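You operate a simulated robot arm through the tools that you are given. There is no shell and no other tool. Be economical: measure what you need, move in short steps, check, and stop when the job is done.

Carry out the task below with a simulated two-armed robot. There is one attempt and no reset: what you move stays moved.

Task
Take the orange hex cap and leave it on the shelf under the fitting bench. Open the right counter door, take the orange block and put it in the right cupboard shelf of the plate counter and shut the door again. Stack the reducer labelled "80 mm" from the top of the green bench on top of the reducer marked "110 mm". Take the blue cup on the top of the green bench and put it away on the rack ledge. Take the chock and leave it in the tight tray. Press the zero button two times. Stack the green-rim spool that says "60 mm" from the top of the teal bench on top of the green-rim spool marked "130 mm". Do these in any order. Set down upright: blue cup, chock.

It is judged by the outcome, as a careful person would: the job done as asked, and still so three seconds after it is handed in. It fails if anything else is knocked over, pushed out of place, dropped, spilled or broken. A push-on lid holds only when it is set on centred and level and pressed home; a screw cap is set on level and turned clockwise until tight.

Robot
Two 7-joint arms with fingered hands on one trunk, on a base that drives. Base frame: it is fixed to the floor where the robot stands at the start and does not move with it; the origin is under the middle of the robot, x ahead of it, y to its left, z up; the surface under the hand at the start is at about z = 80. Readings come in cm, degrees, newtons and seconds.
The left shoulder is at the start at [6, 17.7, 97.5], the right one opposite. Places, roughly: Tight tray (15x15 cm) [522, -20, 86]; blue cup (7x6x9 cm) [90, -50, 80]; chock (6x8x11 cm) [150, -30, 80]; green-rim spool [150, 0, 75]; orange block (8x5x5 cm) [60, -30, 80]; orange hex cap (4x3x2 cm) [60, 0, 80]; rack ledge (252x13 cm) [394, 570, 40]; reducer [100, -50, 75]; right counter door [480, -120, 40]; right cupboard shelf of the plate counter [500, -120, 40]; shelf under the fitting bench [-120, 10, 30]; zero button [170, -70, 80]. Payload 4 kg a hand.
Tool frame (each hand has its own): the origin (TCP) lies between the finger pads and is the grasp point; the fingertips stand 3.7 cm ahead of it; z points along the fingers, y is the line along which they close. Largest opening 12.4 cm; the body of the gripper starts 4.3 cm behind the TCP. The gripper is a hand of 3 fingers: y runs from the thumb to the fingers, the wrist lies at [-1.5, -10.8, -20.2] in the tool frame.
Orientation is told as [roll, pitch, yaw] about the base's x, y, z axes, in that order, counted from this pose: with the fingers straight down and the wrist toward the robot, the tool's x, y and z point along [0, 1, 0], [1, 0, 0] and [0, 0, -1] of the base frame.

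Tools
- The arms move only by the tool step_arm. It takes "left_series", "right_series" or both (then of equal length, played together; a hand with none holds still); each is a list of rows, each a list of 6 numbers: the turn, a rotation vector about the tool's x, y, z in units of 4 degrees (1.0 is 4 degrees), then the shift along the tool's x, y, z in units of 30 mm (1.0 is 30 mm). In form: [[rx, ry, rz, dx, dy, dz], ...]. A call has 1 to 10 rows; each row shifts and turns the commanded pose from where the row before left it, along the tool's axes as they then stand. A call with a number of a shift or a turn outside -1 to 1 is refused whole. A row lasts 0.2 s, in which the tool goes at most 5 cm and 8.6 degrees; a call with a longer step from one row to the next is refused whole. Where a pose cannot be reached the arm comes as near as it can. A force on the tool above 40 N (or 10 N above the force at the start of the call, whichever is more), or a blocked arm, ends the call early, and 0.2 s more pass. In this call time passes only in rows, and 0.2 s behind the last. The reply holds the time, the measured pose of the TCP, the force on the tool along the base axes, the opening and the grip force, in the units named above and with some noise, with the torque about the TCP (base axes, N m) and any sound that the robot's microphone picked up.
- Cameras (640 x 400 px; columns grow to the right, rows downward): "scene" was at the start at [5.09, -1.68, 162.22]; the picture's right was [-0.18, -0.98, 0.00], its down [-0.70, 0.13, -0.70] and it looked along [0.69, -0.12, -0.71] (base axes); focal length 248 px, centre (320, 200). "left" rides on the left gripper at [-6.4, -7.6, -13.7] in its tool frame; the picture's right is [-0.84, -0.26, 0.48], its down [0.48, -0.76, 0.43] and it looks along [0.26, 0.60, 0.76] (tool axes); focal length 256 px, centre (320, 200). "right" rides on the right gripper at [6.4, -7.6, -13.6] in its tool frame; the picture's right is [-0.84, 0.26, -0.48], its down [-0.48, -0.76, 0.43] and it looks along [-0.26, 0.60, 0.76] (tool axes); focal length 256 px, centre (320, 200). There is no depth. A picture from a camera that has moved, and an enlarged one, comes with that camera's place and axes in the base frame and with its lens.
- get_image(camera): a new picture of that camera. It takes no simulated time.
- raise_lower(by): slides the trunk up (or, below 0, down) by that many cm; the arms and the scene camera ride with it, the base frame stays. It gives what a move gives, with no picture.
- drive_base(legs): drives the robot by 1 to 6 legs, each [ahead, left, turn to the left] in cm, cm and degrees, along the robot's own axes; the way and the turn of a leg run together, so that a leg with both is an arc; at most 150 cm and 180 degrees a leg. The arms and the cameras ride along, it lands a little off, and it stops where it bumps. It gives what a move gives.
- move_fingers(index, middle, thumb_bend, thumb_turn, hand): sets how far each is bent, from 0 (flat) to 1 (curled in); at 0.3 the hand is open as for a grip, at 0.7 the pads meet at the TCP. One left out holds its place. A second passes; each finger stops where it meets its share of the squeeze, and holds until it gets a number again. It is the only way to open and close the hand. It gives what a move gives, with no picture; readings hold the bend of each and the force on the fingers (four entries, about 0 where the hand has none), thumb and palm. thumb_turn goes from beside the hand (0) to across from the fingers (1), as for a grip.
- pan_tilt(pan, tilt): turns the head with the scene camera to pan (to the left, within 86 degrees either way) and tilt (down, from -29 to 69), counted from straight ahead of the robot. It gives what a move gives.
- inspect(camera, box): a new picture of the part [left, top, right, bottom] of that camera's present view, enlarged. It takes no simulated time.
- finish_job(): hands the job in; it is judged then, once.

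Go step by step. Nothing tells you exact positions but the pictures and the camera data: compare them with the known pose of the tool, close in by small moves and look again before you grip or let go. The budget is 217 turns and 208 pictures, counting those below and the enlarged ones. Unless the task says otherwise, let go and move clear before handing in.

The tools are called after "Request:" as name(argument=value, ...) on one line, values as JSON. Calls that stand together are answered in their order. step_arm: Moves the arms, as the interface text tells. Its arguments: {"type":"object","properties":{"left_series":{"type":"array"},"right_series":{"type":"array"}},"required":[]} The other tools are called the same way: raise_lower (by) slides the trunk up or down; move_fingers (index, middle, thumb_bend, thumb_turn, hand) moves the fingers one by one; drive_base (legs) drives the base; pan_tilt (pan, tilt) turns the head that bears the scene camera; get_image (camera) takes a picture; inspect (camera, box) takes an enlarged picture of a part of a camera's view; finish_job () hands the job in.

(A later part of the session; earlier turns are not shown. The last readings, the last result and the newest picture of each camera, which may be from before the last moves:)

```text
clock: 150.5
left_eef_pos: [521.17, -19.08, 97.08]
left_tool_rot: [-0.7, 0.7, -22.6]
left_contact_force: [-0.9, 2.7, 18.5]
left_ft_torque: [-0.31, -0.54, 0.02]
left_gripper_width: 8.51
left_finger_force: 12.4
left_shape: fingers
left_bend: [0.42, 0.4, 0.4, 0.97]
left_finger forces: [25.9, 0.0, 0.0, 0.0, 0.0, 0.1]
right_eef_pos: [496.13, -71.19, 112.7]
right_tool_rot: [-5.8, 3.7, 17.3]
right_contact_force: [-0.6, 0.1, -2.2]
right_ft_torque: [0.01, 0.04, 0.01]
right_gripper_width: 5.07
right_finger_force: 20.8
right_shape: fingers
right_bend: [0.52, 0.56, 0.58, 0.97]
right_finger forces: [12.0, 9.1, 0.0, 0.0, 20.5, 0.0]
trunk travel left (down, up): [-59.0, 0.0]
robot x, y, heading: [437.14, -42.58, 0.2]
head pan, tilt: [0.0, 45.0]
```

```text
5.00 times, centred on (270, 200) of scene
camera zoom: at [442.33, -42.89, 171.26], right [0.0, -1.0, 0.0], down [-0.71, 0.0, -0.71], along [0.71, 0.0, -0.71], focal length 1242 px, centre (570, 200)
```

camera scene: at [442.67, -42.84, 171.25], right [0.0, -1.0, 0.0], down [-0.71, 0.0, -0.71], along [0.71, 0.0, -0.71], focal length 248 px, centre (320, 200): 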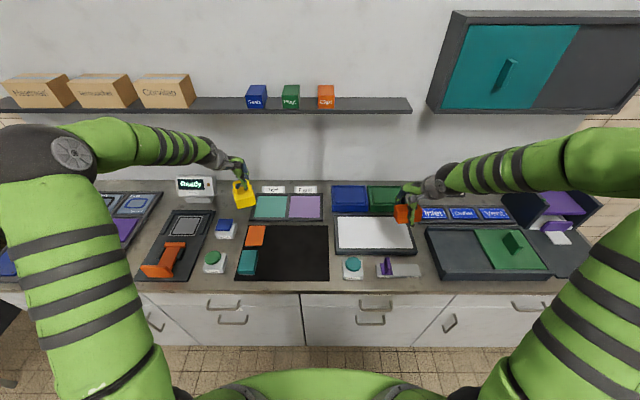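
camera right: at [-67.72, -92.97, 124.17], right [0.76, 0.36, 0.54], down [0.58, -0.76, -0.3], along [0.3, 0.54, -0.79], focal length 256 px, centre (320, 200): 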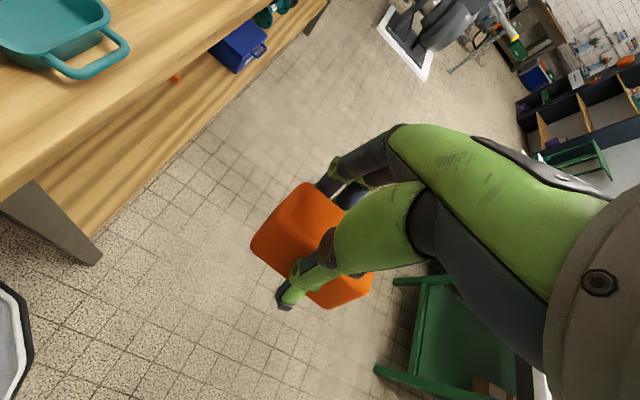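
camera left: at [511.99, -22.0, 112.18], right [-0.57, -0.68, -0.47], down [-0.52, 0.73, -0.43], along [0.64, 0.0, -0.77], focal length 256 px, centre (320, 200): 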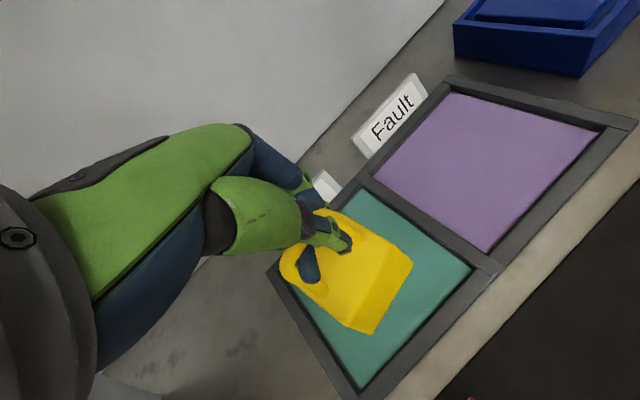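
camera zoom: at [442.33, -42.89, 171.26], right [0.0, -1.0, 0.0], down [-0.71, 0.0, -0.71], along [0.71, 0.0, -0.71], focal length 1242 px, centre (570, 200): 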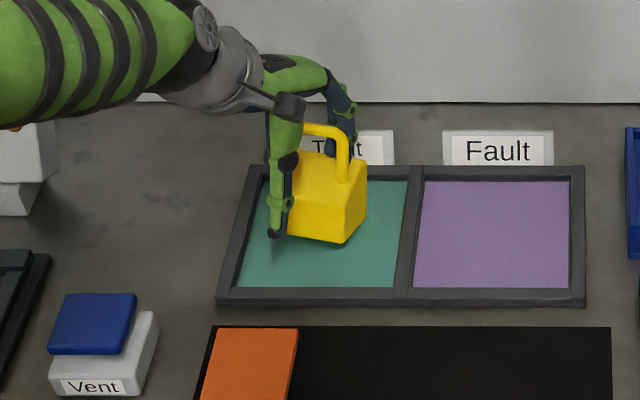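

The opening fingertip presses down on the body top and pushes the chock. I'll raise the hand a little to relieve it and look.

Request:
step_arm(left_series=[[0, 0, 0, 0, 0, -0.1], [0, 0, 0, 0, 0, -0.1], [0, 0, 0, 0, 0, -0.1]])

Request:
inspect(camera="left", box=[230, 150, 450, 350])

Request:
inspect(camera="scene", box=[230, 160, 310, 240])

```text
clock: 151.3
left_eef_pos: [520.96, -19.11, 97.62]
left_tool_rot: [-0.8, 0.9, -22.6]
left_contact_force: [0.0, 0.2, 0.2]
left_ft_torque: [-0.02, -0.04, 0.02]
left_gripper_width: 9.29
left_finger_force: 0.0
left_shape: fingers
left_bend: [0.4, 0.4, 0.4, 0.97]
left_finger forces: [0.0, 0.1, 0.0, 0.0, 0.1, 0.0]
right_eef_pos: [496.18, -71.19, 112.58]
right_tool_rot: [-5.8, 3.7, 17.2]
right_contact_force: [-0.2, 0.1, -2.8]
right_ft_torque: [0.03, 0.02, 0.01]
right_gripper_width: 5.03
right_finger_force: 20.7
right_shape: fingers
right_bend: [0.52, 0.56, 0.58, 0.97]
right_finger forces: [12.1, 8.9, 0.0, 0.1, 20.5, 0.0]
trunk travel left (down, up): [-59.0, 0.0]
robot x, y, heading: [437.57, -42.41, 0.5]
head pan, tilt: [0.0, 45.0]
```

```text
2.00 times, centred on (340, 250) of left
camera zoom: at [511.84, -22.05, 111.57], right [-0.57, -0.68, -0.47], down [-0.53, 0.74, -0.43], along [0.63, 0.0, -0.77], focal length 512 px, centre (280, 100)
```

zoom: 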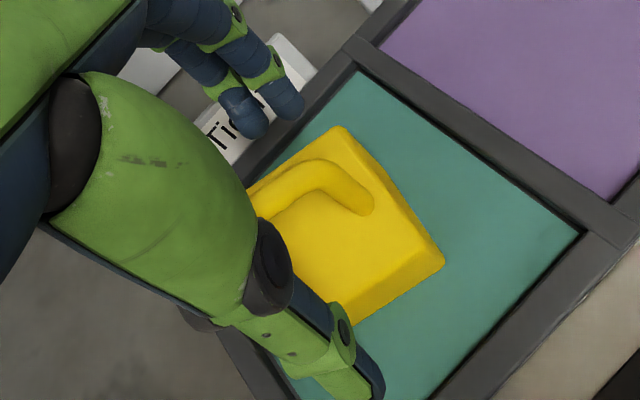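

```text
5.00 times, centred on (270, 200) of scene
camera zoom: at [442.51, -42.86, 171.24], right [0.0, -1.0, 0.0], down [-0.71, 0.0, -0.71], along [0.71, 0.0, -0.71], focal length 1242 px, centre (570, 200)
```

zoom: 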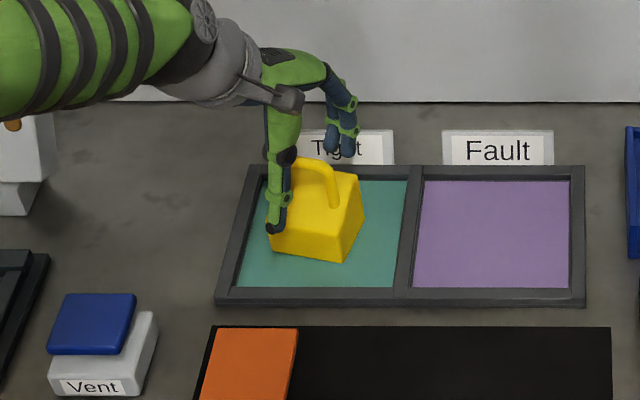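

The chock settled upright in the Tight compartment, hand free. I'll rise straight up and verify.

Request:
step_arm(left_series=[[0, 0, 0, 0, 0, -0.3], [0, 0, 0, 0, 0, -0.6], [0, 0, 0, 0, 0, -0.8], [0, 0, 0, 0, 0, -0.8], [0, 0, 0, 0, -0.6, -0.6], [0, 0, 0, 0, -0.9, -0.3], [0, 0, 0, 0, -0.9, 0], [0, 0, 0, 0, -0.9, 0], [0, 0, 0, 0, -0.9, 0], [0, 0, 0, 0, -0.9, 0]])

Request:
inspect(camera="scene", box=[220, 150, 330, 250])

```text
clock: 153.5
left_eef_pos: [507.09, -13.17, 108.39]
left_tool_rot: [-0.7, 0.7, -22.5]
left_contact_force: [0.2, -0.3, 0.0]
left_ft_torque: [-0.01, 0.0, 0.0]
left_gripper_width: 9.31
left_finger_force: 0.0
left_shape: fingers
left_bend: [0.4, 0.4, 0.4, 0.97]
left_finger forces: [0.0, 0.0, 0.0, 0.0, 0.1, 0.0]
right_eef_pos: [496.11, -71.12, 112.75]
right_tool_rot: [-5.8, 3.7, 17.3]
right_contact_force: [0.4, 0.2, -1.0]
right_ft_torque: [0.02, 0.01, 0.03]
right_gripper_width: 5.08
right_finger_force: 20.9
right_shape: fingers
right_bend: [0.52, 0.56, 0.58, 0.97]
right_finger forces: [11.9, 9.1, 0.0, 0.1, 20.7, 0.1]
trunk travel left (down, up): [-59.0, 0.0]
robot x, y, heading: [437.52, -42.98, 0.3]
head pan, tilt: [0.0, 45.0]
```

```text
4.00 times, centred on (275, 200) of scene
camera zoom: at [442.47, -42.83, 171.25], right [0.0, -1.0, 0.0], down [-0.71, 0.0, -0.71], along [0.71, 0.0, -0.71], focal length 994 px, centre (500, 200)
```

zoom: 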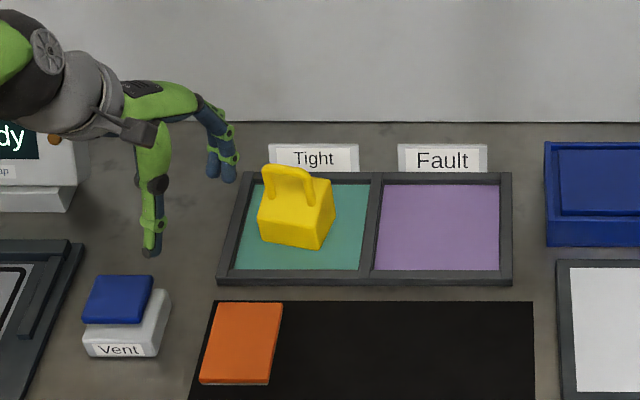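

The chock is done. Next the right door: I'll back off, sidestep right to face it, raise the right hand out of the way, and yaw the left hand for the vertical handle.

Request:
drive_base(legs=[[-45, 0, 0], [0, -62, 0]])

Request:
step_arm(left_series=[[0, 0, 1, 0, -0.3, 0], [0, 0, 1, 0, -0.3, 0], [0, 0, 1, 0, -0.3, 0], [0, 0, 1, 0, -0.3, 0], [0, 0, 1, 0, -0.3, 0], [0, 0, 1, 0, 0, 0], [0, 0, 1, 0, 0, 0], [0, 0, 1, 0, 0, 0], [0, 0, 1, 0, 0, 0], [0, 0, 1, 0, 0, 0]], right_series=[[0, 0, 0, 0, 0, -0.8], [0, 0, 0, 0, 0, -0.8], [0, 0, 0, 0, 0, -0.8], [0, 0, 0, 0, 0, -0.8], [0, 0, 0, 0, 0, -0.8], [0, 0, 0, 0, 0, -0.8], [0, 0, 0, 0, 0, -0.8], [0, 0, 0, 0, 0, -0.8], [0, 0, 0, 0, 0, -0.8], [0, 0, 0, 0, 0, -0.8]])

Request:
step_arm(left_series=[[0, 0, 1, 0, 0, 0], [0, 0, 1, 0, 0, 0], [0, 0, 1, 0, 0, 0], [0, 0, 1, 0, 0, 0], [0, 0, 1, 0, 0, 0], [0, 0, 1, 0, 0, 0], [0, 0, 0.9, 0, 0, 0]])

Request:
get_image(camera="scene")

```text
clock: 159.3
left_eef_pos: [461.95, -73.48, 108.22]
left_tool_rot: [-0.7, 0.8, -21.2]
left_contact_force: [0.2, -0.3, 1.0]
left_ft_torque: [0.02, 0.0, -0.01]
left_gripper_width: 9.3
left_finger_force: 0.1
left_shape: fingers
left_bend: [0.4, 0.4, 0.4, 0.97]
left_finger forces: [0.0, 0.0, 0.0, 0.0, 0.0, 0.0]
right_eef_pos: [452.33, -131.58, 112.68]
right_tool_rot: [-5.8, 3.7, 18.7]
right_contact_force: [-0.6, -0.8, -2.2]
right_ft_torque: [0.04, 0.07, 0.0]
right_gripper_width: 5.06
right_finger_force: 20.7
right_shape: fingers
right_bend: [0.52, 0.56, 0.58, 0.97]
right_finger forces: [12.0, 9.1, 0.1, 0.0, 20.6, 0.0]
trunk travel left (down, up): [-59.0, 0.0]
robot x, y, heading: [392.86, -104.55, 1.7]
head pan, tilt: [0.0, 45.0]
```

```text
clock: 161.5
left_eef_pos: [458.04, -71.2, 108.2]
left_tool_rot: [-1.1, 0.2, -61.3]
left_contact_force: [-0.6, 0.0, 0.3]
left_ft_torque: [-0.01, -0.02, -0.01]
left_gripper_width: 9.29
left_finger_force: 0.1
left_shape: fingers
left_bend: [0.4, 0.4, 0.4, 0.97]
left_finger forces: [0.0, 0.0, 0.0, 0.1, 0.1, 0.0]
right_eef_pos: [453.17, -128.67, 136.62]
right_tool_rot: [-5.9, 3.7, 18.6]
right_contact_force: [0.1, -0.3, -1.4]
right_ft_torque: [-0.01, -0.01, 0.03]
right_gripper_width: 5.05
right_finger_force: 20.6
right_shape: fingers
right_bend: [0.52, 0.56, 0.58, 0.97]
right_finger forces: [11.9, 9.1, 0.0, 0.0, 20.4, 0.1]
trunk travel left (down, up): [-59.0, 0.0]
robot x, y, heading: [392.27, -104.52, 1.4]
head pan, tilt: [0.0, 45.0]
```

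```text
clock: 163.1
left_eef_pos: [457.87, -71.22, 108.28]
left_tool_rot: [-1.0, -0.3, -88.9]
left_contact_force: [-1.1, -0.6, 0.2]
left_ft_torque: [-0.02, 0.02, 0.01]
left_gripper_width: 9.35
left_finger_force: 0.1
left_shape: fingers
left_bend: [0.4, 0.4, 0.4, 0.97]
left_finger forces: [0.1, 0.0, 0.1, 0.1, 0.0, 0.0]
right_eef_pos: [453.06, -128.66, 136.5]
right_tool_rot: [-5.8, 3.7, 18.7]
right_contact_force: [-0.7, 0.5, -1.8]
right_ft_torque: [0.02, 0.01, 0.01]
right_gripper_width: 5.06
right_finger_force: 20.7
right_shape: fingers
right_bend: [0.52, 0.56, 0.58, 0.97]
right_finger forces: [11.9, 9.1, 0.1, 0.1, 20.4, 0.0]
trunk travel left (down, up): [-59.0, 0.0]
robot x, y, heading: [392.25, -104.51, 1.5]
head pan, tilt: [0.0, 45.0]
```

```text
120 pictures are left
camera scene: at [397.96, -104.55, 171.25], right [0.03, -1.0, 0.0], down [-0.71, -0.02, -0.71], along [0.71, 0.02, -0.71], focal length 248 px, centre (320, 200)
```

scene: 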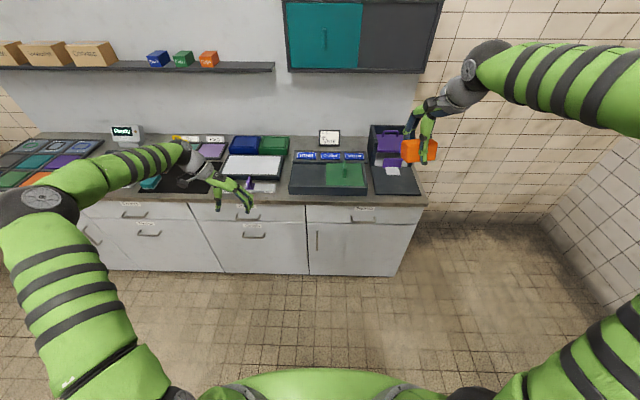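

The vertical handle is at about (476, -101, z 60). I'll tilt the left hand so its fingers point at the counter, and lower the trunk.

Request:
step_arm(left_series=[[0, 1, 0, 0, 0, 0], [0, 1, 0, 0, 0, 0], [0, 1, 0, 0, 0, 0], [0, 1, 0, 0, 0, 0], [0, 1, 0, 0, 0, 0], [0, 1, 0, 0, 0, 0], [0, 1, 0, 0, 0, 0], [0, 1, 0, 0, 0, 0], [0, 1, 0, 0, 0, 0], [0, 1, 0, 0, 0, 0]])

Request:
step_arm(left_series=[[0, 1, 0, 0, 0, 0], [0, 1, 0, 0, 0, 0], [0, 1, 0, 0, 0, 0], [0, 1, 0, 0, 0, 0], [0, 1, 0, 0, 0, 0], [0, 1, 0, 0, 0, 0], [0, 1, 0, 0, 0, 0], [0, 1, 0, 0, 0, 0], [0, 1, 0, 0, 0, 0], [0, 1, 0, 0, 0, 0]])

Request:
raise_lower(by=-38)

Request:
get_image(camera="scene")

Request:
get_image(camera="left")

```text
clock: 165.3
left_eef_pos: [458.0, -71.29, 108.35]
left_tool_rot: [39.1, -0.4, -88.8]
left_contact_force: [-1.0, -0.1, 0.6]
left_ft_torque: [-0.02, 0.02, 0.0]
left_gripper_width: 9.33
left_finger_force: 0.0
left_shape: fingers
left_bend: [0.4, 0.4, 0.4, 0.98]
left_finger forces: [0.1, 0.0, 0.0, 0.1, 0.0, 0.1]
right_eef_pos: [453.04, -128.73, 136.57]
right_tool_rot: [-5.8, 3.8, 18.5]
right_contact_force: [-0.4, 0.9, -2.2]
right_ft_torque: [-0.01, 0.03, 0.03]
right_gripper_width: 5.06
right_finger_force: 20.8
right_shape: fingers
right_bend: [0.52, 0.56, 0.58, 0.97]
right_finger forces: [12.0, 9.0, 0.0, 0.1, 20.3, 0.0]
trunk travel left (down, up): [-59.0, 0.0]
robot x, y, heading: [392.84, -104.54, 1.5]
head pan, tilt: [0.0, 45.0]
```

```text
clock: 167.5
left_eef_pos: [457.98, -71.13, 108.29]
left_tool_rot: [79.0, -0.5, -88.8]
left_contact_force: [-0.3, 0.2, 0.5]
left_ft_torque: [0.01, 0.02, -0.01]
left_gripper_width: 9.33
left_finger_force: 0.1
left_shape: fingers
left_bend: [0.4, 0.4, 0.4, 0.98]
left_finger forces: [0.0, 0.0, 0.1, 0.0, 0.0, 0.0]
right_eef_pos: [453.02, -128.69, 136.52]
right_tool_rot: [-5.9, 3.7, 18.6]
right_contact_force: [0.3, 0.7, -3.0]
right_ft_torque: [-0.04, 0.04, -0.01]
right_gripper_width: 5.07
right_finger_force: 21.0
right_shape: fingers
right_bend: [0.52, 0.56, 0.58, 0.97]
right_finger forces: [11.9, 9.0, 0.0, 0.1, 20.4, 0.0]
trunk travel left (down, up): [-59.0, 0.0]
robot x, y, heading: [392.61, -104.14, 1.7]
head pan, tilt: [0.0, 45.0]
```

```text
clock: 171.2
left_eef_pos: [457.88, -71.21, 70.33]
left_tool_rot: [79.0, -0.4, -88.8]
left_contact_force: [0.5, 0.0, -0.6]
left_ft_torque: [0.03, 0.01, 0.02]
left_gripper_width: 9.34
left_finger_force: 0.0
left_shape: fingers
left_bend: [0.4, 0.4, 0.4, 0.98]
left_finger forces: [0.0, 0.0, 0.0, 0.0, 0.1, 0.1]
right_eef_pos: [452.9, -128.75, 98.45]
right_tool_rot: [-5.9, 3.7, 18.6]
right_contact_force: [-1.0, 0.6, -2.2]
right_ft_torque: [0.03, 0.01, 0.01]
right_gripper_width: 5.05
right_finger_force: 20.8
right_shape: fingers
right_bend: [0.52, 0.56, 0.58, 0.97]
right_finger forces: [11.8, 9.0, 0.1, 0.1, 20.4, 0.0]
trunk travel left (down, up): [-21.0, 38.0]
robot x, y, heading: [392.65, -104.54, 1.4]
head pan, tilt: [0.0, 45.0]
```

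```text
119 pictures are left
camera scene: at [397.93, -104.55, 133.26], right [0.03, -1.0, 0.0], down [-0.71, -0.02, -0.71], along [0.71, 0.02, -0.71], focal length 248 px, centre (320, 200)
```

scene: 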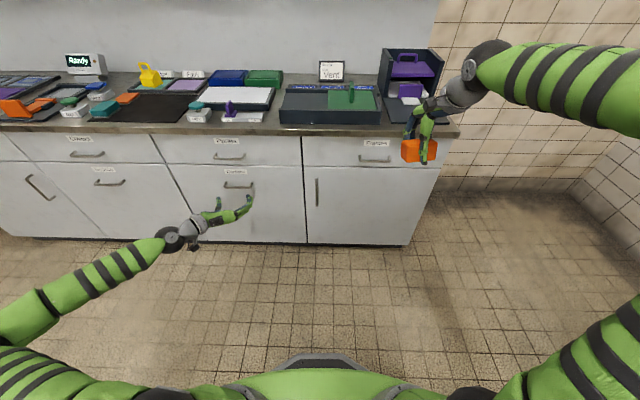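

```text
118 pictures are left
camera left: at [443.14, -64.03, 66.66], right [0.31, 0.26, -0.92], down [0.5, 0.77, 0.39], along [0.81, -0.58, 0.11], focal length 256 px, centre (320, 200)
```

left: 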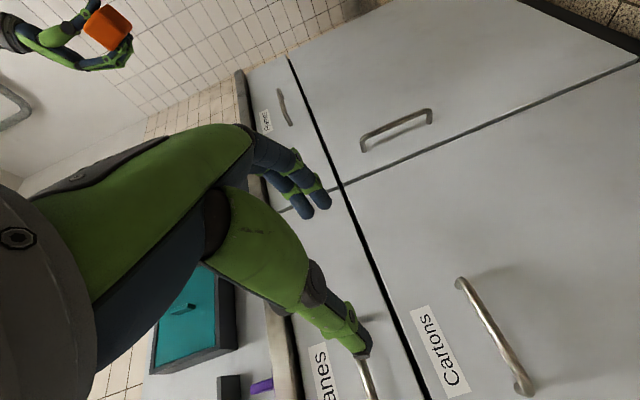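

Triangulated handle: (482.7, -100.7), z 44–61. I'll move the left hand in front of it.

Request:
move_fingers(hand="left", index=0.35, middle=0.35, thumb_bend=0.35)

Request:
step_arm(left_series=[[0, 0, 0, -0.47, 0.98, 0.4], [0, 0, 0, -0.47, 0.98, 0.4], [0, 0, 0, -0.47, 0.98, 0.4], [0, 0, 0, -0.47, 0.98, 0.4], [0, 0, 0, -0.47, 0.98, 0.4], [0, 0, 0, -0.47, 0.98, 0.4], [0, 0, 0, -0.47, 0.98, 0.4], [0, 0, 0, -0.47, 0.98, 0.4], [0, 0, 0, -0.47, 0.98, 0.4], [0, 0, 0, -0.47, 0.98, 0.4]])

Request:
get_image(camera="scene")

Request:
get_image(camera="left")

```text
clock: 172.2
left_eef_pos: [457.87, -71.22, 70.28]
left_tool_rot: [79.0, -0.4, -88.8]
left_contact_force: [0.7, -0.2, 0.2]
left_ft_torque: [-0.01, 0.01, 0.01]
left_gripper_width: 10.82
left_finger_force: 0.1
left_shape: fingers
left_bend: [0.35, 0.35, 0.35, 0.98]
left_finger forces: [0.0, 0.0, 0.0, 0.0, 0.0, 0.0]
right_eef_pos: [453.05, -128.73, 98.41]
right_tool_rot: [-5.9, 3.7, 18.6]
right_contact_force: [0.1, 0.0, -1.8]
right_ft_torque: [0.01, 0.01, 0.05]
right_gripper_width: 5.04
right_finger_force: 20.3
right_shape: fingers
right_bend: [0.52, 0.56, 0.58, 0.97]
right_finger forces: [11.7, 8.9, 0.0, 0.0, 20.4, 0.0]
trunk travel left (down, up): [-21.0, 38.0]
robot x, y, heading: [392.68, -104.53, 1.6]
head pan, tilt: [0.0, 45.0]
```

```text
clock: 174.4
left_eef_pos: [467.56, -100.45, 54.15]
left_tool_rot: [79.0, -0.4, -88.7]
left_contact_force: [-0.8, -0.7, 0.4]
left_ft_torque: [0.01, 0.02, -0.03]
left_gripper_width: 10.83
left_finger_force: 0.1
left_shape: fingers
left_bend: [0.35, 0.35, 0.35, 0.98]
left_finger forces: [0.0, 0.1, 0.1, 0.0, 0.1, 0.1]
right_eef_pos: [452.95, -128.67, 98.58]
right_tool_rot: [-5.8, 3.7, 18.6]
right_contact_force: [0.6, 0.4, -1.7]
right_ft_torque: [0.0, 0.04, 0.0]
right_gripper_width: 5.06
right_finger_force: 20.6
right_shape: fingers
right_bend: [0.52, 0.56, 0.58, 0.97]
right_finger forces: [11.8, 9.0, 0.0, 0.0, 20.4, 0.1]
trunk travel left (down, up): [-21.0, 38.0]
robot x, y, heading: [392.55, -104.38, 1.8]
head pan, tilt: [0.0, 45.0]
```

```text
117 pictures are left
camera scene: at [397.93, -104.55, 133.25], right [0.03, -1.0, 0.0], down [-0.71, -0.02, -0.71], along [0.71, 0.02, -0.71], focal length 248 px, centre (320, 200)
```

scene: 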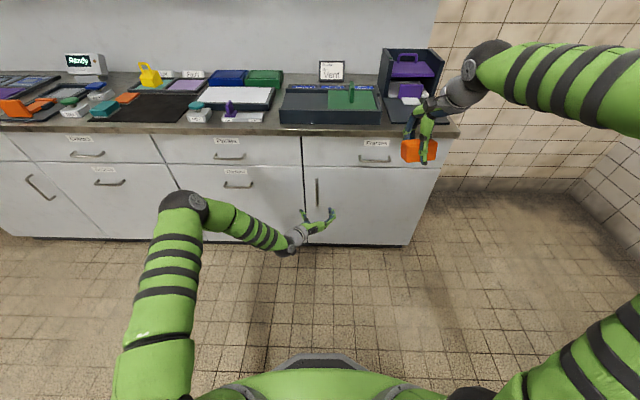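

```text
116 pictures are left
camera left: at [452.8, -93.3, 50.6], right [0.31, 0.26, -0.92], down [0.5, 0.77, 0.39], along [0.81, -0.58, 0.11], focal length 256 px, centre (320, 200)
```

left: 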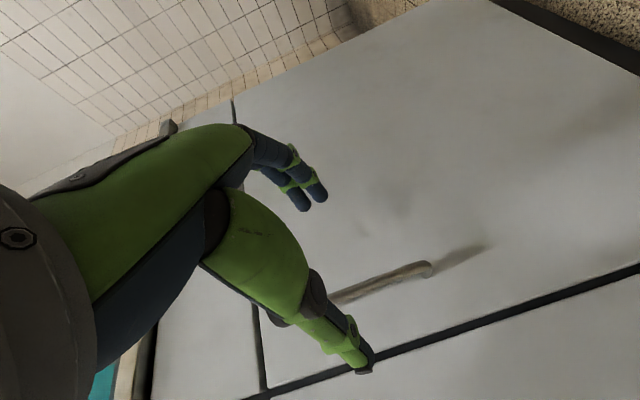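

The bar lies between thumb and fingers. Moving in and closing on it.

Request:
step_arm(left_series=[[0, 0, 0, 0.13, 0, 0.8], [0, 0, 0, 0.13, 0, 0.8], [0, 0, 0, 0.13, 0, 0.8], [0, 0, 0, 0.13, 0, 0.8], [0, 0, 0, 0.1, 0, 0.6]])

Request:
move_fingers(hand="left", index=0.85, middle=0.85, thumb_bend=0.85)

Request:
get_image(camera="left")

```text
clock: 175.6
left_eef_pos: [479.25, -100.34, 54.01]
left_tool_rot: [78.9, -0.4, -88.9]
left_contact_force: [0.0, -0.4, -0.4]
left_ft_torque: [-0.02, 0.02, 0.02]
left_gripper_width: 10.85
left_finger_force: 0.1
left_shape: fingers
left_bend: [0.35, 0.35, 0.35, 0.98]
left_finger forces: [0.1, 0.0, 0.1, 0.0, 0.0, 0.0]
right_eef_pos: [452.95, -128.66, 98.55]
right_tool_rot: [-5.7, 3.7, 18.6]
right_contact_force: [-0.4, -0.5, -1.9]
right_ft_torque: [-0.04, -0.01, -0.01]
right_gripper_width: 5.06
right_finger_force: 20.4
right_shape: fingers
right_bend: [0.52, 0.56, 0.58, 0.97]
right_finger forces: [11.9, 9.0, 0.0, 0.0, 20.4, 0.0]
trunk travel left (down, up): [-21.0, 38.0]
robot x, y, heading: [392.57, -104.27, 1.7]
head pan, tilt: [0.0, 45.0]
```

```text
clock: 176.6
left_eef_pos: [479.19, -100.03, 53.99]
left_tool_rot: [78.8, -0.3, -88.5]
left_contact_force: [0.5, 17.9, 0.7]
left_ft_torque: [0.32, 0.24, 0.2]
left_gripper_width: 0.1
left_finger_force: 28.5
left_shape: fingers
left_bend: [0.73, 0.74, 0.64, 0.97]
left_finger forces: [10.1, 14.3, 0.1, 0.0, 32.3, 0.1]
right_eef_pos: [453.0, -128.61, 98.39]
right_tool_rot: [-6.0, 3.6, 18.6]
right_contact_force: [-0.9, 0.7, -1.8]
right_ft_torque: [-0.03, 0.01, -0.01]
right_gripper_width: 5.04
right_finger_force: 20.3
right_shape: fingers
right_bend: [0.52, 0.56, 0.58, 0.97]
right_finger forces: [11.8, 9.0, 0.0, 0.0, 20.4, 0.0]
trunk travel left (down, up): [-21.0, 38.0]
robot x, y, heading: [392.67, -104.5, 1.9]
head pan, tilt: [0.0, 45.0]
```

```text
115 pictures are left
camera left: at [464.43, -92.85, 50.32], right [0.31, 0.26, -0.92], down [0.5, 0.77, 0.39], along [0.81, -0.58, 0.11], focal length 256 px, centre (320, 200)
```

left: 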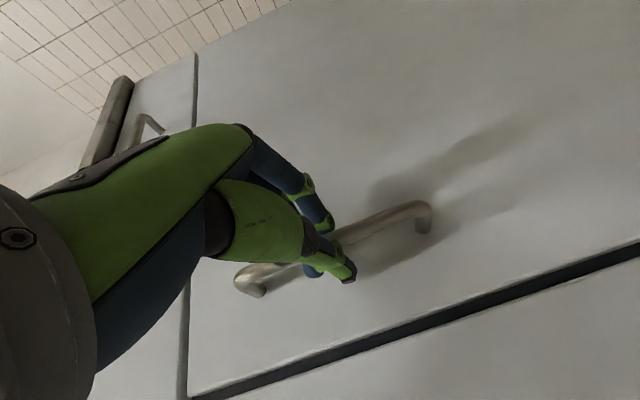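

Gripped. I'll pull the door open along its arc (hinge near y = -152), turning the hand with it.

Request:
step_arm(left_series=[[0, 0, 0, -0.1, 0, -0.5], [0.6, 0, 0, -0.12, 0.01, -0.7], [0.6, 0, 0, -0.12, 0.03, -0.7], [0.6, 0, 0, -0.12, 0.06, -0.7], [0.6, 0, 0, -0.12, 0.09, -0.7], [0.6, 0, 0, -0.12, 0.11, -0.7], [0.6, 0, 0, -0.12, 0.13, -0.7]])

Request:
get_image(camera="scene")

```text
clock: 178.2
left_eef_pos: [465.16, -103.02, 54.09]
left_tool_rot: [79.2, 2.4, -74.6]
left_contact_force: [-4.3, 9.5, -11.6]
left_ft_torque: [0.2, 0.41, 0.09]
left_gripper_width: 0.03
left_finger_force: 22.5
left_shape: fingers
left_bend: [0.73, 0.74, 0.64, 0.96]
left_finger forces: [9.9, 10.2, 0.1, 0.1, 24.5, 0.0]
right_eef_pos: [453.04, -128.67, 98.53]
right_tool_rot: [-5.8, 3.6, 18.7]
right_contact_force: [-0.4, 0.4, -2.0]
right_ft_torque: [0.0, 0.03, 0.0]
right_gripper_width: 5.05
right_finger_force: 20.6
right_shape: fingers
right_bend: [0.52, 0.56, 0.58, 0.97]
right_finger forces: [11.8, 9.0, 0.0, 0.1, 20.6, 0.1]
trunk travel left (down, up): [-21.0, 38.0]
robot x, y, heading: [392.82, -104.56, 1.6]
head pan, tilt: [0.0, 45.0]
```

```text
114 pictures are left
camera scene: at [398.01, -104.51, 133.24], right [0.03, -1.0, 0.0], down [-0.71, -0.02, -0.71], along [0.71, 0.02, -0.71], focal length 248 px, centre (320, 200)
```

scene: 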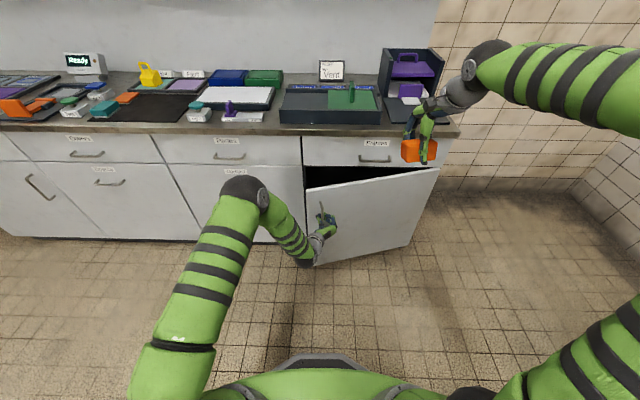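

Opening well. I'll continue the arc by backing the base with the hand holding on.

Request:
drive_base(legs=[[-12, -5.5, 0]])

Request:
step_arm(left_series=[[0.8, 0, 0, 0, 0, 0], [0.8, 0, 0, 0, 0, 0], [0.8, 0, 0, 0, 0, 0]])

Request:
drive_base(legs=[[-12, -10, 0]])

Request:
get_image(camera="scene")

```text
clock: 179.5
left_eef_pos: [453.42, -108.98, 54.13]
left_tool_rot: [79.1, 2.4, -74.6]
left_contact_force: [-9.1, 14.2, -14.0]
left_ft_torque: [0.2, 0.6, 0.22]
left_gripper_width: 0.01
left_finger_force: 27.0
left_shape: fingers
left_bend: [0.73, 0.74, 0.64, 0.95]
left_finger forces: [11.7, 14.1, 0.1, 0.1, 29.3, 0.0]
right_eef_pos: [441.24, -134.49, 98.51]
right_tool_rot: [-5.8, 3.7, 18.6]
right_contact_force: [0.3, -0.2, -1.7]
right_ft_torque: [0.03, 0.01, 0.0]
right_gripper_width: 5.06
right_finger_force: 20.6
right_shape: fingers
right_bend: [0.52, 0.56, 0.58, 0.97]
right_finger forces: [11.9, 8.9, 0.0, 0.1, 20.7, 0.0]
trunk travel left (down, up): [-21.0, 38.0]
robot x, y, heading: [380.74, -110.19, 1.6]
head pan, tilt: [0.0, 45.0]
```

```text
clock: 180.3
left_eef_pos: [453.29, -108.92, 54.21]
left_tool_rot: [79.5, 4.2, -65.1]
left_contact_force: [-1.6, 3.2, -7.2]
left_ft_torque: [0.04, 0.36, -0.04]
left_gripper_width: 0.0
left_finger_force: 15.2
left_shape: fingers
left_bend: [0.73, 0.74, 0.65, 0.96]
left_finger forces: [0.0, 10.0, 0.0, 0.1, 20.1, 0.0]
right_eef_pos: [441.25, -134.57, 98.43]
right_tool_rot: [-5.7, 3.7, 18.6]
right_contact_force: [-0.8, 0.5, -1.9]
right_ft_torque: [0.02, 0.03, 0.01]
right_gripper_width: 5.04
right_finger_force: 20.2
right_shape: fingers
right_bend: [0.52, 0.56, 0.58, 0.97]
right_finger forces: [11.8, 9.0, 0.1, 0.1, 20.5, 0.1]
trunk travel left (down, up): [-21.0, 38.0]
robot x, y, heading: [381.33, -110.36, 1.6]
head pan, tilt: [0.0, 45.0]
```

```text
clock: 181.7
left_eef_pos: [441.66, -119.58, 54.35]
left_tool_rot: [79.7, 4.2, -65.1]
left_contact_force: [-10.9, 9.3, -10.3]
left_ft_torque: [0.06, 0.6, 0.41]
left_gripper_width: 0.0
left_finger_force: 39.3
left_shape: fingers
left_bend: [0.73, 0.74, 0.65, 0.95]
left_finger forces: [15.2, 17.3, 0.0, 0.1, 44.9, 0.0]
right_eef_pos: [429.56, -145.08, 98.48]
right_tool_rot: [-5.9, 3.8, 18.6]
right_contact_force: [-0.1, -0.4, -1.7]
right_ft_torque: [0.01, 0.01, 0.04]
right_gripper_width: 5.03
right_finger_force: 21.3
right_shape: fingers
right_bend: [0.52, 0.56, 0.58, 0.97]
right_finger forces: [11.9, 8.9, 0.0, 0.0, 20.5, 0.0]
trunk travel left (down, up): [-21.0, 38.0]
robot x, y, heading: [369.16, -120.94, 1.8]
head pan, tilt: [0.0, 45.0]
```

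```text
113 pictures are left
camera scene: at [374.48, -121.04, 133.25], right [0.03, -1.0, 0.0], down [-0.71, -0.02, -0.71], along [0.71, 0.02, -0.71], focal length 248 px, centre (320, 200)
```

scene: 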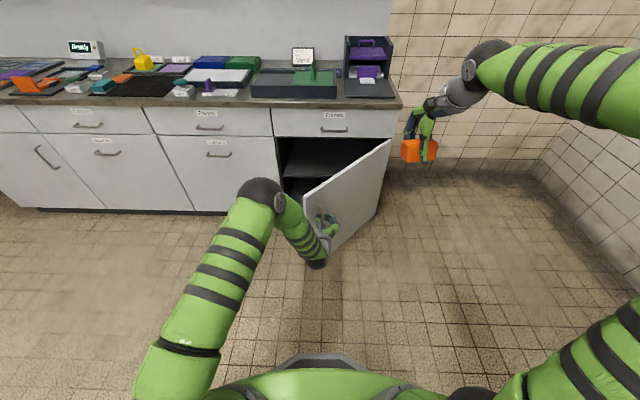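

Opening on; I'll continue to about 75–80°.

Request:
step_arm(left_series=[[0.8, 0, 0, 0, 0, 0], [0.8, 0, 0, 0, 0, 0], [0.8, 0, 0, 0, 0, 0], [0.8, 0, 0, 0, 0, 0]])

Request:
drive_base(legs=[[-7, -8.5, 0], [-5, -11, 0]])

Request:
get_image(camera="scene")

```text
clock: 182.7
left_eef_pos: [441.55, -119.53, 54.21]
left_tool_rot: [80.8, 6.5, -52.3]
left_contact_force: [0.2, -1.2, -4.5]
left_ft_torque: [-0.04, 0.26, -0.06]
left_gripper_width: 0.01
left_finger_force: 11.8
left_shape: fingers
left_bend: [0.73, 0.75, 0.78, 0.95]
left_finger forces: [0.0, 9.5, 0.0, 0.0, 14.7, 0.0]
right_eef_pos: [429.66, -145.19, 98.43]
right_tool_rot: [-5.8, 3.7, 18.7]
right_contact_force: [0.6, 0.0, -2.7]
right_ft_torque: [-0.02, 0.04, 0.02]
right_gripper_width: 5.07
right_finger_force: 20.7
right_shape: fingers
right_bend: [0.52, 0.56, 0.58, 0.97]
right_finger forces: [11.9, 8.9, 0.1, 0.0, 20.5, 0.0]
trunk travel left (down, up): [-21.0, 38.0]
robot x, y, heading: [369.09, -120.74, 1.7]
head pan, tilt: [0.0, 45.0]
```

```text
clock: 184.8
left_eef_pos: [430.8, -138.83, 54.5]
left_tool_rot: [81.0, 6.1, -52.5]
left_contact_force: [18.0, -5.2, -9.7]
left_ft_torque: [-0.01, 0.25, 0.12]
left_gripper_width: 0.0
left_finger_force: 8.4
left_shape: fingers
left_bend: [0.63, 0.74, 0.81, 0.96]
left_finger forces: [0.2, 15.6, 0.0, 0.0, 1.1, 0.0]
right_eef_pos: [418.43, -164.41, 98.43]
right_tool_rot: [-5.8, 3.8, 18.8]
right_contact_force: [0.4, -0.6, -2.2]
right_ft_torque: [-0.03, -0.03, 0.03]
right_gripper_width: 5.06
right_finger_force: 21.0
right_shape: fingers
right_bend: [0.52, 0.56, 0.58, 0.97]
right_finger forces: [12.0, 9.2, 0.0, 0.0, 20.7, 0.1]
trunk travel left (down, up): [-21.0, 38.0]
robot x, y, heading: [357.82, -140.43, 1.9]
head pan, tilt: [0.0, 45.0]
stopped in leg 2: the force on the tool passed its limit at 42 N (the readings are from after the stop); the commanded pose is now the measured one
```

```text
112 pictures are left
camera scene: at [363.42, -140.38, 133.24], right [0.03, -1.0, 0.0], down [-0.71, -0.02, -0.71], along [0.71, 0.02, -0.71], focal length 248 px, centre (320, 200)
```

scene: 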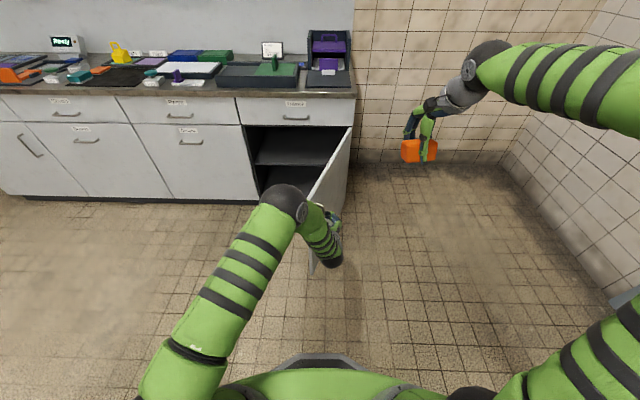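

The door is open about 75–80°. I'll let go of the handle and retreat the hand.

Request:
move_fingers(hand="left", index=0.25, middle=0.25, thumb_bend=0.25)

Request:
step_arm(left_series=[[0, 0, 0, 0, 0, -0.6], [0, 0, 0, 0, 0, -0.8], [0, 0, 0, 0, 0, -0.9], [0, 0, 0, 0, 0, -0.9]])

Request:
get_image(camera="left")

Request:
get_image(camera="scene")

```text
clock: 185.8
left_eef_pos: [430.7, -138.72, 54.56]
left_tool_rot: [81.1, 6.1, -52.5]
left_contact_force: [-0.4, 0.2, 0.0]
left_ft_torque: [0.02, -0.02, 0.01]
left_gripper_width: 13.36
left_finger_force: 0.2
left_shape: fingers
left_bend: [0.25, 0.25, 0.25, 0.97]
left_finger forces: [0.0, 0.1, 0.0, 0.1, 0.1, 0.1]
right_eef_pos: [418.28, -164.41, 98.54]
right_tool_rot: [-5.8, 3.6, 18.7]
right_contact_force: [-0.9, -0.7, -1.4]
right_ft_torque: [0.0, 0.03, 0.02]
right_gripper_width: 5.06
right_finger_force: 21.1
right_shape: fingers
right_bend: [0.52, 0.56, 0.58, 0.97]
right_finger forces: [12.0, 9.0, 0.0, 0.0, 20.7, 0.0]
trunk travel left (down, up): [-21.0, 38.0]
robot x, y, heading: [357.64, -140.04, 1.8]
head pan, tilt: [0.0, 45.0]
```

```text
clock: 186.8
left_eef_pos: [423.37, -144.71, 56.03]
left_tool_rot: [81.2, 6.0, -52.4]
left_contact_force: [0.0, -0.4, -0.4]
left_ft_torque: [0.01, -0.01, 0.01]
left_gripper_width: 13.31
left_finger_force: 0.1
left_shape: fingers
left_bend: [0.25, 0.25, 0.25, 0.97]
left_finger forces: [0.1, 0.0, 0.0, 0.0, 0.0, 0.0]
right_eef_pos: [418.33, -164.51, 98.36]
right_tool_rot: [-5.8, 3.7, 18.6]
right_contact_force: [0.1, 0.3, -1.5]
right_ft_torque: [0.02, 0.02, -0.01]
right_gripper_width: 5.04
right_finger_force: 20.8
right_shape: fingers
right_bend: [0.52, 0.56, 0.58, 0.97]
right_finger forces: [12.0, 9.1, 0.1, 0.0, 20.5, 0.0]
trunk travel left (down, up): [-21.0, 38.0]
robot x, y, heading: [358.13, -140.4, 1.8]
head pan, tilt: [0.0, 45.0]
```

```text
111 pictures are left
camera left: at [407.02, -147.28, 52.7], right [0.06, 0.49, -0.87], down [-0.03, 0.87, 0.49], along [1.0, 0.0, 0.07], focal length 256 px, centre (320, 200)
```

left: 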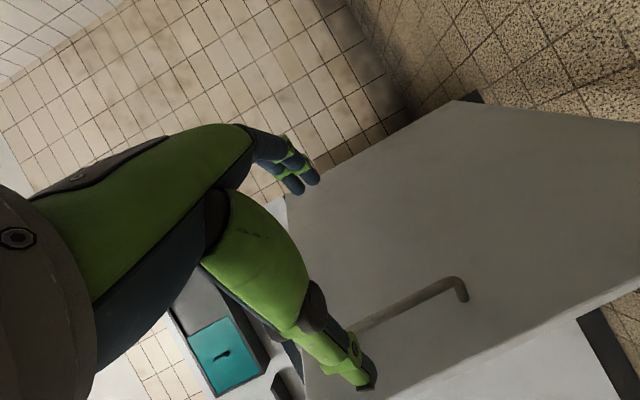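

```text
110 pictures are left
camera scene: at [363.24, -140.35, 133.25], right [0.03, -1.0, 0.0], down [-0.71, -0.02, -0.71], along [0.71, 0.02, -0.71], focal length 248 px, centre (320, 200)
```

scene: 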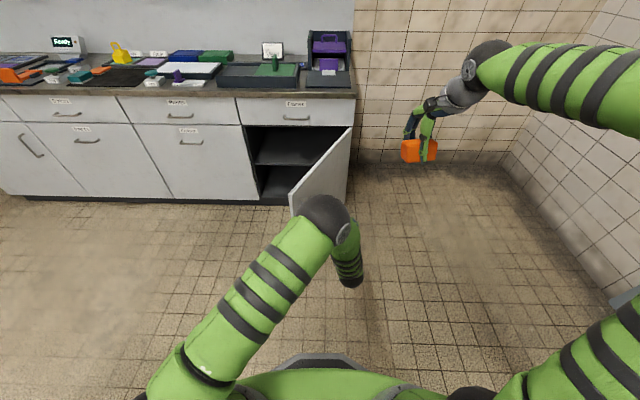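

The hand is off the handle and the door stands at about 70°, shelf visible inside at z about 41. I'll back off, lift the left hand out of the way, and level the right hand's yaw.

Request:
drive_base(legs=[[-22, 0, 0]])

Request:
step_arm(left_series=[[0, 0, 0, 1, -0.4, 0], [0, 0, 0, 1, -0.4, 0], [0, 0, 0, 1, -0.4, 0], [0, 0, 0, 1, -0.4, 0], [0, 0, 0, 1, -0.4, 0], [0, 0, 0, 1, -0.4, 0], [0, 0, 0, 1, -0.4, 0], [0, 0, 0, 1, -0.4, 0], [0, 0, 0, 1, -0.4, 0], [0, 0, 0, 1, -0.4, 0]], right_series=[[0, 0, 1, 0, 0, 0], [0, 0, 1, 0, 0, 0], [0, 0, 1, 0, 0, 0], [0, 0, 1, 0, 0, 0], [0, 0, 0.3, 0, 0, 0], [0, 0, 0, 0, 0, 0], [0, 0, 0, 0, 0, 0], [0, 0, 0, 0, 0, 0], [0, 0, 0, 0, 0, 0], [0, 0, 0, 0, 0, 0]])

Request:
drive_base(legs=[[0, 44, -1.8]])

Request:
get_image(camera="scene")

```text
clock: 188.5
left_eef_pos: [401.48, -145.37, 56.05]
left_tool_rot: [81.1, 6.1, -52.5]
left_contact_force: [-0.1, 0.0, 0.4]
left_ft_torque: [0.01, 0.0, -0.01]
left_gripper_width: 13.34
left_finger_force: 0.1
left_shape: fingers
left_bend: [0.25, 0.25, 0.25, 0.97]
left_finger forces: [0.0, 0.1, 0.0, 0.0, 0.0, 0.0]
right_eef_pos: [396.55, -165.07, 98.67]
right_tool_rot: [-5.9, 3.8, 18.7]
right_contact_force: [0.3, 0.5, -2.7]
right_ft_torque: [0.01, 0.04, 0.0]
right_gripper_width: 5.06
right_finger_force: 20.3
right_shape: fingers
right_bend: [0.52, 0.56, 0.58, 0.97]
right_finger forces: [12.0, 9.0, 0.0, 0.0, 20.5, 0.1]
trunk travel left (down, up): [-21.0, 38.0]
robot x, y, heading: [336.1, -140.76, 1.8]
head pan, tilt: [0.0, 45.0]
```

```text
clock: 190.7
left_eef_pos: [400.11, -135.67, 87.09]
left_tool_rot: [81.1, 6.1, -52.5]
left_contact_force: [0.0, -0.1, -0.7]
left_ft_torque: [0.0, 0.0, -0.01]
left_gripper_width: 13.29
left_finger_force: 0.1
left_shape: fingers
left_bend: [0.25, 0.25, 0.25, 0.98]
left_finger forces: [0.0, 0.0, 0.1, 0.1, 0.0, 0.1]
right_eef_pos: [396.46, -165.02, 98.5]
right_tool_rot: [-6.5, 1.8, 1.6]
right_contact_force: [1.4, 0.7, -1.7]
right_ft_torque: [0.0, 0.04, 0.0]
right_gripper_width: 5.04
right_finger_force: 20.9
right_shape: fingers
right_bend: [0.52, 0.56, 0.58, 0.97]
right_finger forces: [11.9, 9.0, 0.0, 0.0, 20.4, 0.0]
trunk travel left (down, up): [-21.0, 38.0]
robot x, y, heading: [336.18, -140.72, 1.7]
head pan, tilt: [0.0, 45.0]
```

```text
clock: 193.3
left_eef_pos: [399.68, -94.82, 86.9]
left_tool_rot: [81.1, 6.1, -54.4]
left_contact_force: [-0.1, -0.1, -0.6]
left_ft_torque: [0.02, 0.0, 0.01]
left_gripper_width: 13.37
left_finger_force: 0.1
left_shape: fingers
left_bend: [0.25, 0.25, 0.25, 0.98]
left_finger forces: [0.1, 0.0, 0.1, 0.0, 0.0, 0.0]
right_eef_pos: [395.17, -124.16, 98.48]
right_tool_rot: [-6.5, 1.8, -0.4]
right_contact_force: [0.2, 0.7, -2.3]
right_ft_torque: [-0.01, 0.01, -0.05]
right_gripper_width: 5.02
right_finger_force: 20.7
right_shape: fingers
right_bend: [0.52, 0.56, 0.58, 0.97]
right_finger forces: [11.8, 8.9, 0.1, 0.1, 20.6, 0.0]
trunk travel left (down, up): [-21.0, 38.0]
robot x, y, heading: [335.49, -97.58, -0.1]
head pan, tilt: [0.0, 45.0]
```

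```text
109 pictures are left
camera scene: at [340.86, -98.22, 133.25], right [0.0, -1.0, 0.0], down [-0.71, 0.0, -0.71], along [0.71, 0.0, -0.71], focal length 248 px, centre (320, 200)
```

scene: 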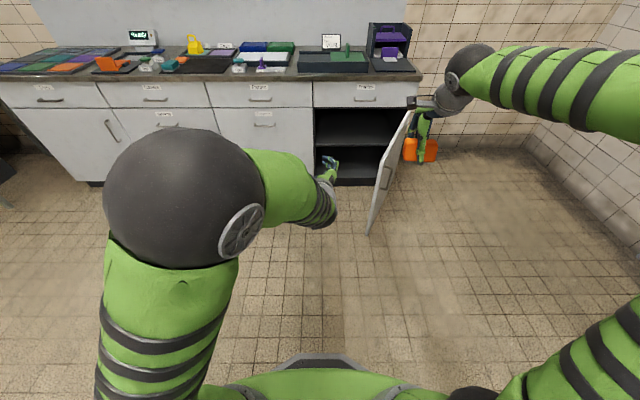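

The door tip is near (433, -129). I'll tuck the left hand aside, tilt the right hand forward by 36°, and drive up to the cupboard.

Request:
step_arm(left_series=[[0, 0, 0, 0, -0.83, 0.2], [0, 0, 0, 0, -0.83, 0.2], [0, 0, 0, 0, -0.83, 0.2], [0, 0, 0, 0, -0.83, 0.2], [0, 0, 0, 0, -0.83, 0.2], [0, 0, 0, 0, -0.83, 0.2], [0, 0, 0, 0, -0.83, 0.2], [0, 0, 0, 0, -0.83, 0.2], [0, 0, 0, 0, -0.83, 0.2], [0, 0, 0, 0, -0.83, 0]], right_series=[[-1, 0, 0, 0.2, 0, 0], [-1, 0, 0, 0.2, 0, 0], [-1, 0, 0, 0.2, 0, 0], [-1, 0, 0, 0.2, 0, 0], [-1, 0, 0, 0.2, 0, 0], [-1, 0, 0, 0.2, 0, 0], [-1, 0, 0, 0.2, 0, 0], [-1, 0, 0, 0.2, 0, 0], [-1, 0, 0, 0.2, 0, 0], [0, 0, 0, 0.2, 0, 0]])

Request:
drive_base(legs=[[70, 4, 0]])

Request:
get_image(camera="scene")

Request:
get_image(camera="right")

```text
clock: 195.5
left_eef_pos: [391.31, -71.65, 89.39]
left_tool_rot: [81.2, 6.2, -54.4]
left_contact_force: [-0.5, 0.5, 0.8]
left_ft_torque: [0.03, 0.0, 0.01]
left_gripper_width: 13.34
left_finger_force: 0.1
left_shape: fingers
left_bend: [0.25, 0.25, 0.25, 0.98]
left_finger forces: [0.1, 0.1, 0.0, 0.0, 0.1, 0.0]
left hand out of reach, approached as far as the arm can: row 9, 10
right_eef_pos: [395.3, -118.22, 97.77]
right_tool_rot: [-8.0, -33.9, 4.3]
right_contact_force: [0.7, -0.6, -1.7]
right_ft_torque: [0.02, 0.04, -0.01]
right_gripper_width: 5.02
right_finger_force: 21.2
right_shape: fingers
right_bend: [0.52, 0.56, 0.58, 0.97]
right_finger forces: [11.8, 8.9, 0.0, 0.0, 21.5, 0.1]
trunk travel left (down, up): [-21.0, 38.0]
robot x, y, heading: [335.54, -97.76, -0.3]
head pan, tilt: [0.0, 45.0]
```

```text
clock: 199.3
left_eef_pos: [460.85, -67.82, 89.43]
left_tool_rot: [81.2, 6.1, -54.4]
left_contact_force: [-0.9, 0.1, -0.2]
left_ft_torque: [-0.03, -0.02, 0.0]
left_gripper_width: 13.36
left_finger_force: 0.2
left_shape: fingers
left_bend: [0.25, 0.25, 0.25, 0.98]
left_finger forces: [0.1, 0.0, 0.0, 0.0, 0.0, 0.1]
right_eef_pos: [464.6, -114.39, 97.86]
right_tool_rot: [-8.0, -33.9, 4.3]
right_contact_force: [-0.1, -0.5, -1.6]
right_ft_torque: [0.05, 0.05, 0.03]
right_gripper_width: 5.04
right_finger_force: 21.3
right_shape: fingers
right_bend: [0.52, 0.56, 0.58, 0.97]
right_finger forces: [11.7, 8.9, 0.0, 0.1, 21.4, 0.0]
trunk travel left (down, up): [-21.0, 38.0]
robot x, y, heading: [404.72, -94.05, -0.1]
head pan, tilt: [0.0, 45.0]
```

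```text
108 pictures are left
camera scene: at [410.23, -94.46, 133.25], right [0.0, -1.0, 0.0], down [-0.71, 0.0, -0.71], along [0.71, 0.0, -0.71], focal length 248 px, centre (320, 200)
```

scene: 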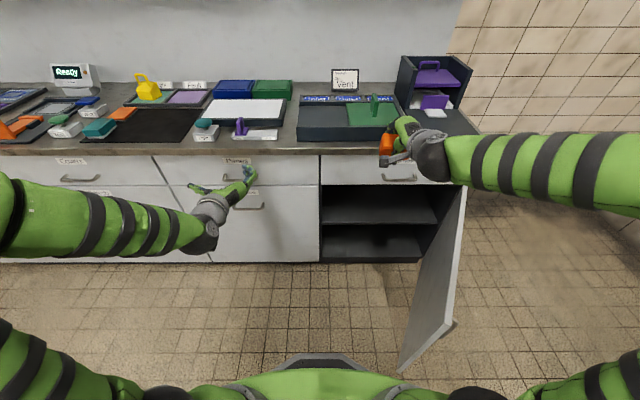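

```text
107 pictures are left
camera right: at [450.67, -107.08, 104.02], right [-0.06, -0.77, 0.64], down [-0.39, -0.57, -0.73], along [0.92, -0.29, -0.26], focal length 256 px, centre (320, 200)
```

right: 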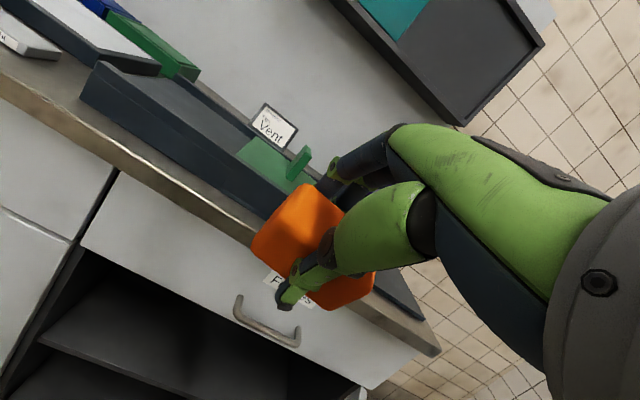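

I'll raise the trunk so the right arm comes down from above the open door, then lower the hand in front of the opening.

Request:
raise_lower(by=18)

Request:
step_arm(right_series=[[0, 0, 0, 0, -0.65, 0.9], [0, 0, 0, 0, -0.65, 0.9], [0, 0, 0, 0, -0.65, 0.9], [0, 0, 0, 0, -0.65, 0.9], [0, 0, 0, 0, -0.65, 0.9], [0, 0, 0, 0, -0.65, 0.9], [0, 0, 0, 0, -0.65, 0.9], [0, 0, 0, 0, -0.65, 0.9], [0, 0, 0, 0, -0.65, 0.9], [0, 0, 0, 0, -0.65, 0.9]])

Request:
get_image(camera="scene")

```text
clock: 201.3
left_eef_pos: [460.82, -67.81, 107.43]
left_tool_rot: [81.0, 6.2, -54.3]
left_contact_force: [-0.2, -1.1, -0.3]
left_ft_torque: [0.02, -0.01, -0.03]
left_gripper_width: 13.32
left_finger_force: 0.0
left_shape: fingers
left_bend: [0.25, 0.25, 0.25, 0.98]
left_finger forces: [0.0, 0.0, 0.0, 0.1, 0.0, 0.1]
right_eef_pos: [464.72, -114.36, 115.81]
right_tool_rot: [-8.0, -33.9, 4.4]
right_contact_force: [-0.1, 0.3, -1.6]
right_ft_torque: [0.0, 0.03, 0.01]
right_gripper_width: 5.02
right_finger_force: 20.7
right_shape: fingers
right_bend: [0.52, 0.56, 0.58, 0.97]
right_finger forces: [11.6, 8.9, 0.1, 0.0, 21.4, 0.1]
trunk travel left (down, up): [-39.0, 20.0]
robot x, y, heading: [405.05, -94.3, -0.3]
head pan, tilt: [0.0, 45.0]
```

```text
clock: 203.5
left_eef_pos: [460.96, -67.76, 107.45]
left_tool_rot: [81.0, 6.1, -54.4]
left_contact_force: [0.5, 0.3, 0.6]
left_ft_torque: [0.01, -0.03, 0.02]
left_gripper_width: 13.35
left_finger_force: 0.2
left_shape: fingers
left_bend: [0.25, 0.25, 0.25, 0.98]
left_finger forces: [0.0, 0.0, 0.1, 0.0, 0.0, 0.0]
right_eef_pos: [463.76, -117.37, 90.36]
right_tool_rot: [-8.0, -34.0, 4.3]
right_contact_force: [0.8, 0.1, -1.9]
right_ft_torque: [0.03, 0.03, -0.04]
right_gripper_width: 5.04
right_finger_force: 21.8
right_shape: fingers
right_bend: [0.52, 0.56, 0.58, 0.97]
right_finger forces: [12.0, 9.1, 0.0, 0.0, 21.8, 0.0]
right hand out of reach, approached as far as the arm can: row 8, 9, 10
trunk travel left (down, up): [-39.0, 20.0]
robot x, y, heading: [404.96, -94.1, -0.1]
head pan, tilt: [0.0, 45.0]
```

```text
106 pictures are left
camera scene: at [410.23, -94.45, 151.25], right [0.0, -1.0, 0.0], down [-0.71, 0.0, -0.71], along [0.71, 0.0, -0.71], focal length 248 px, centre (320, 200)
```

scene: 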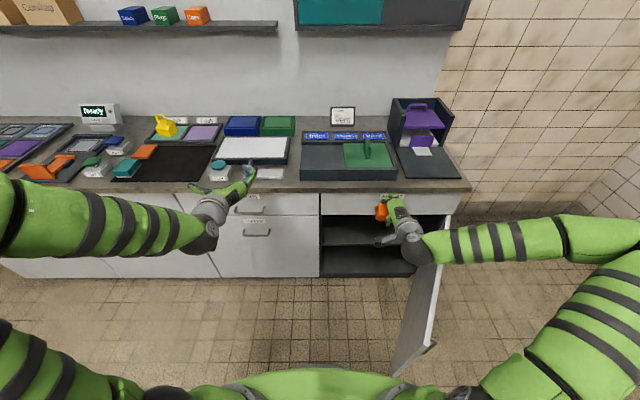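

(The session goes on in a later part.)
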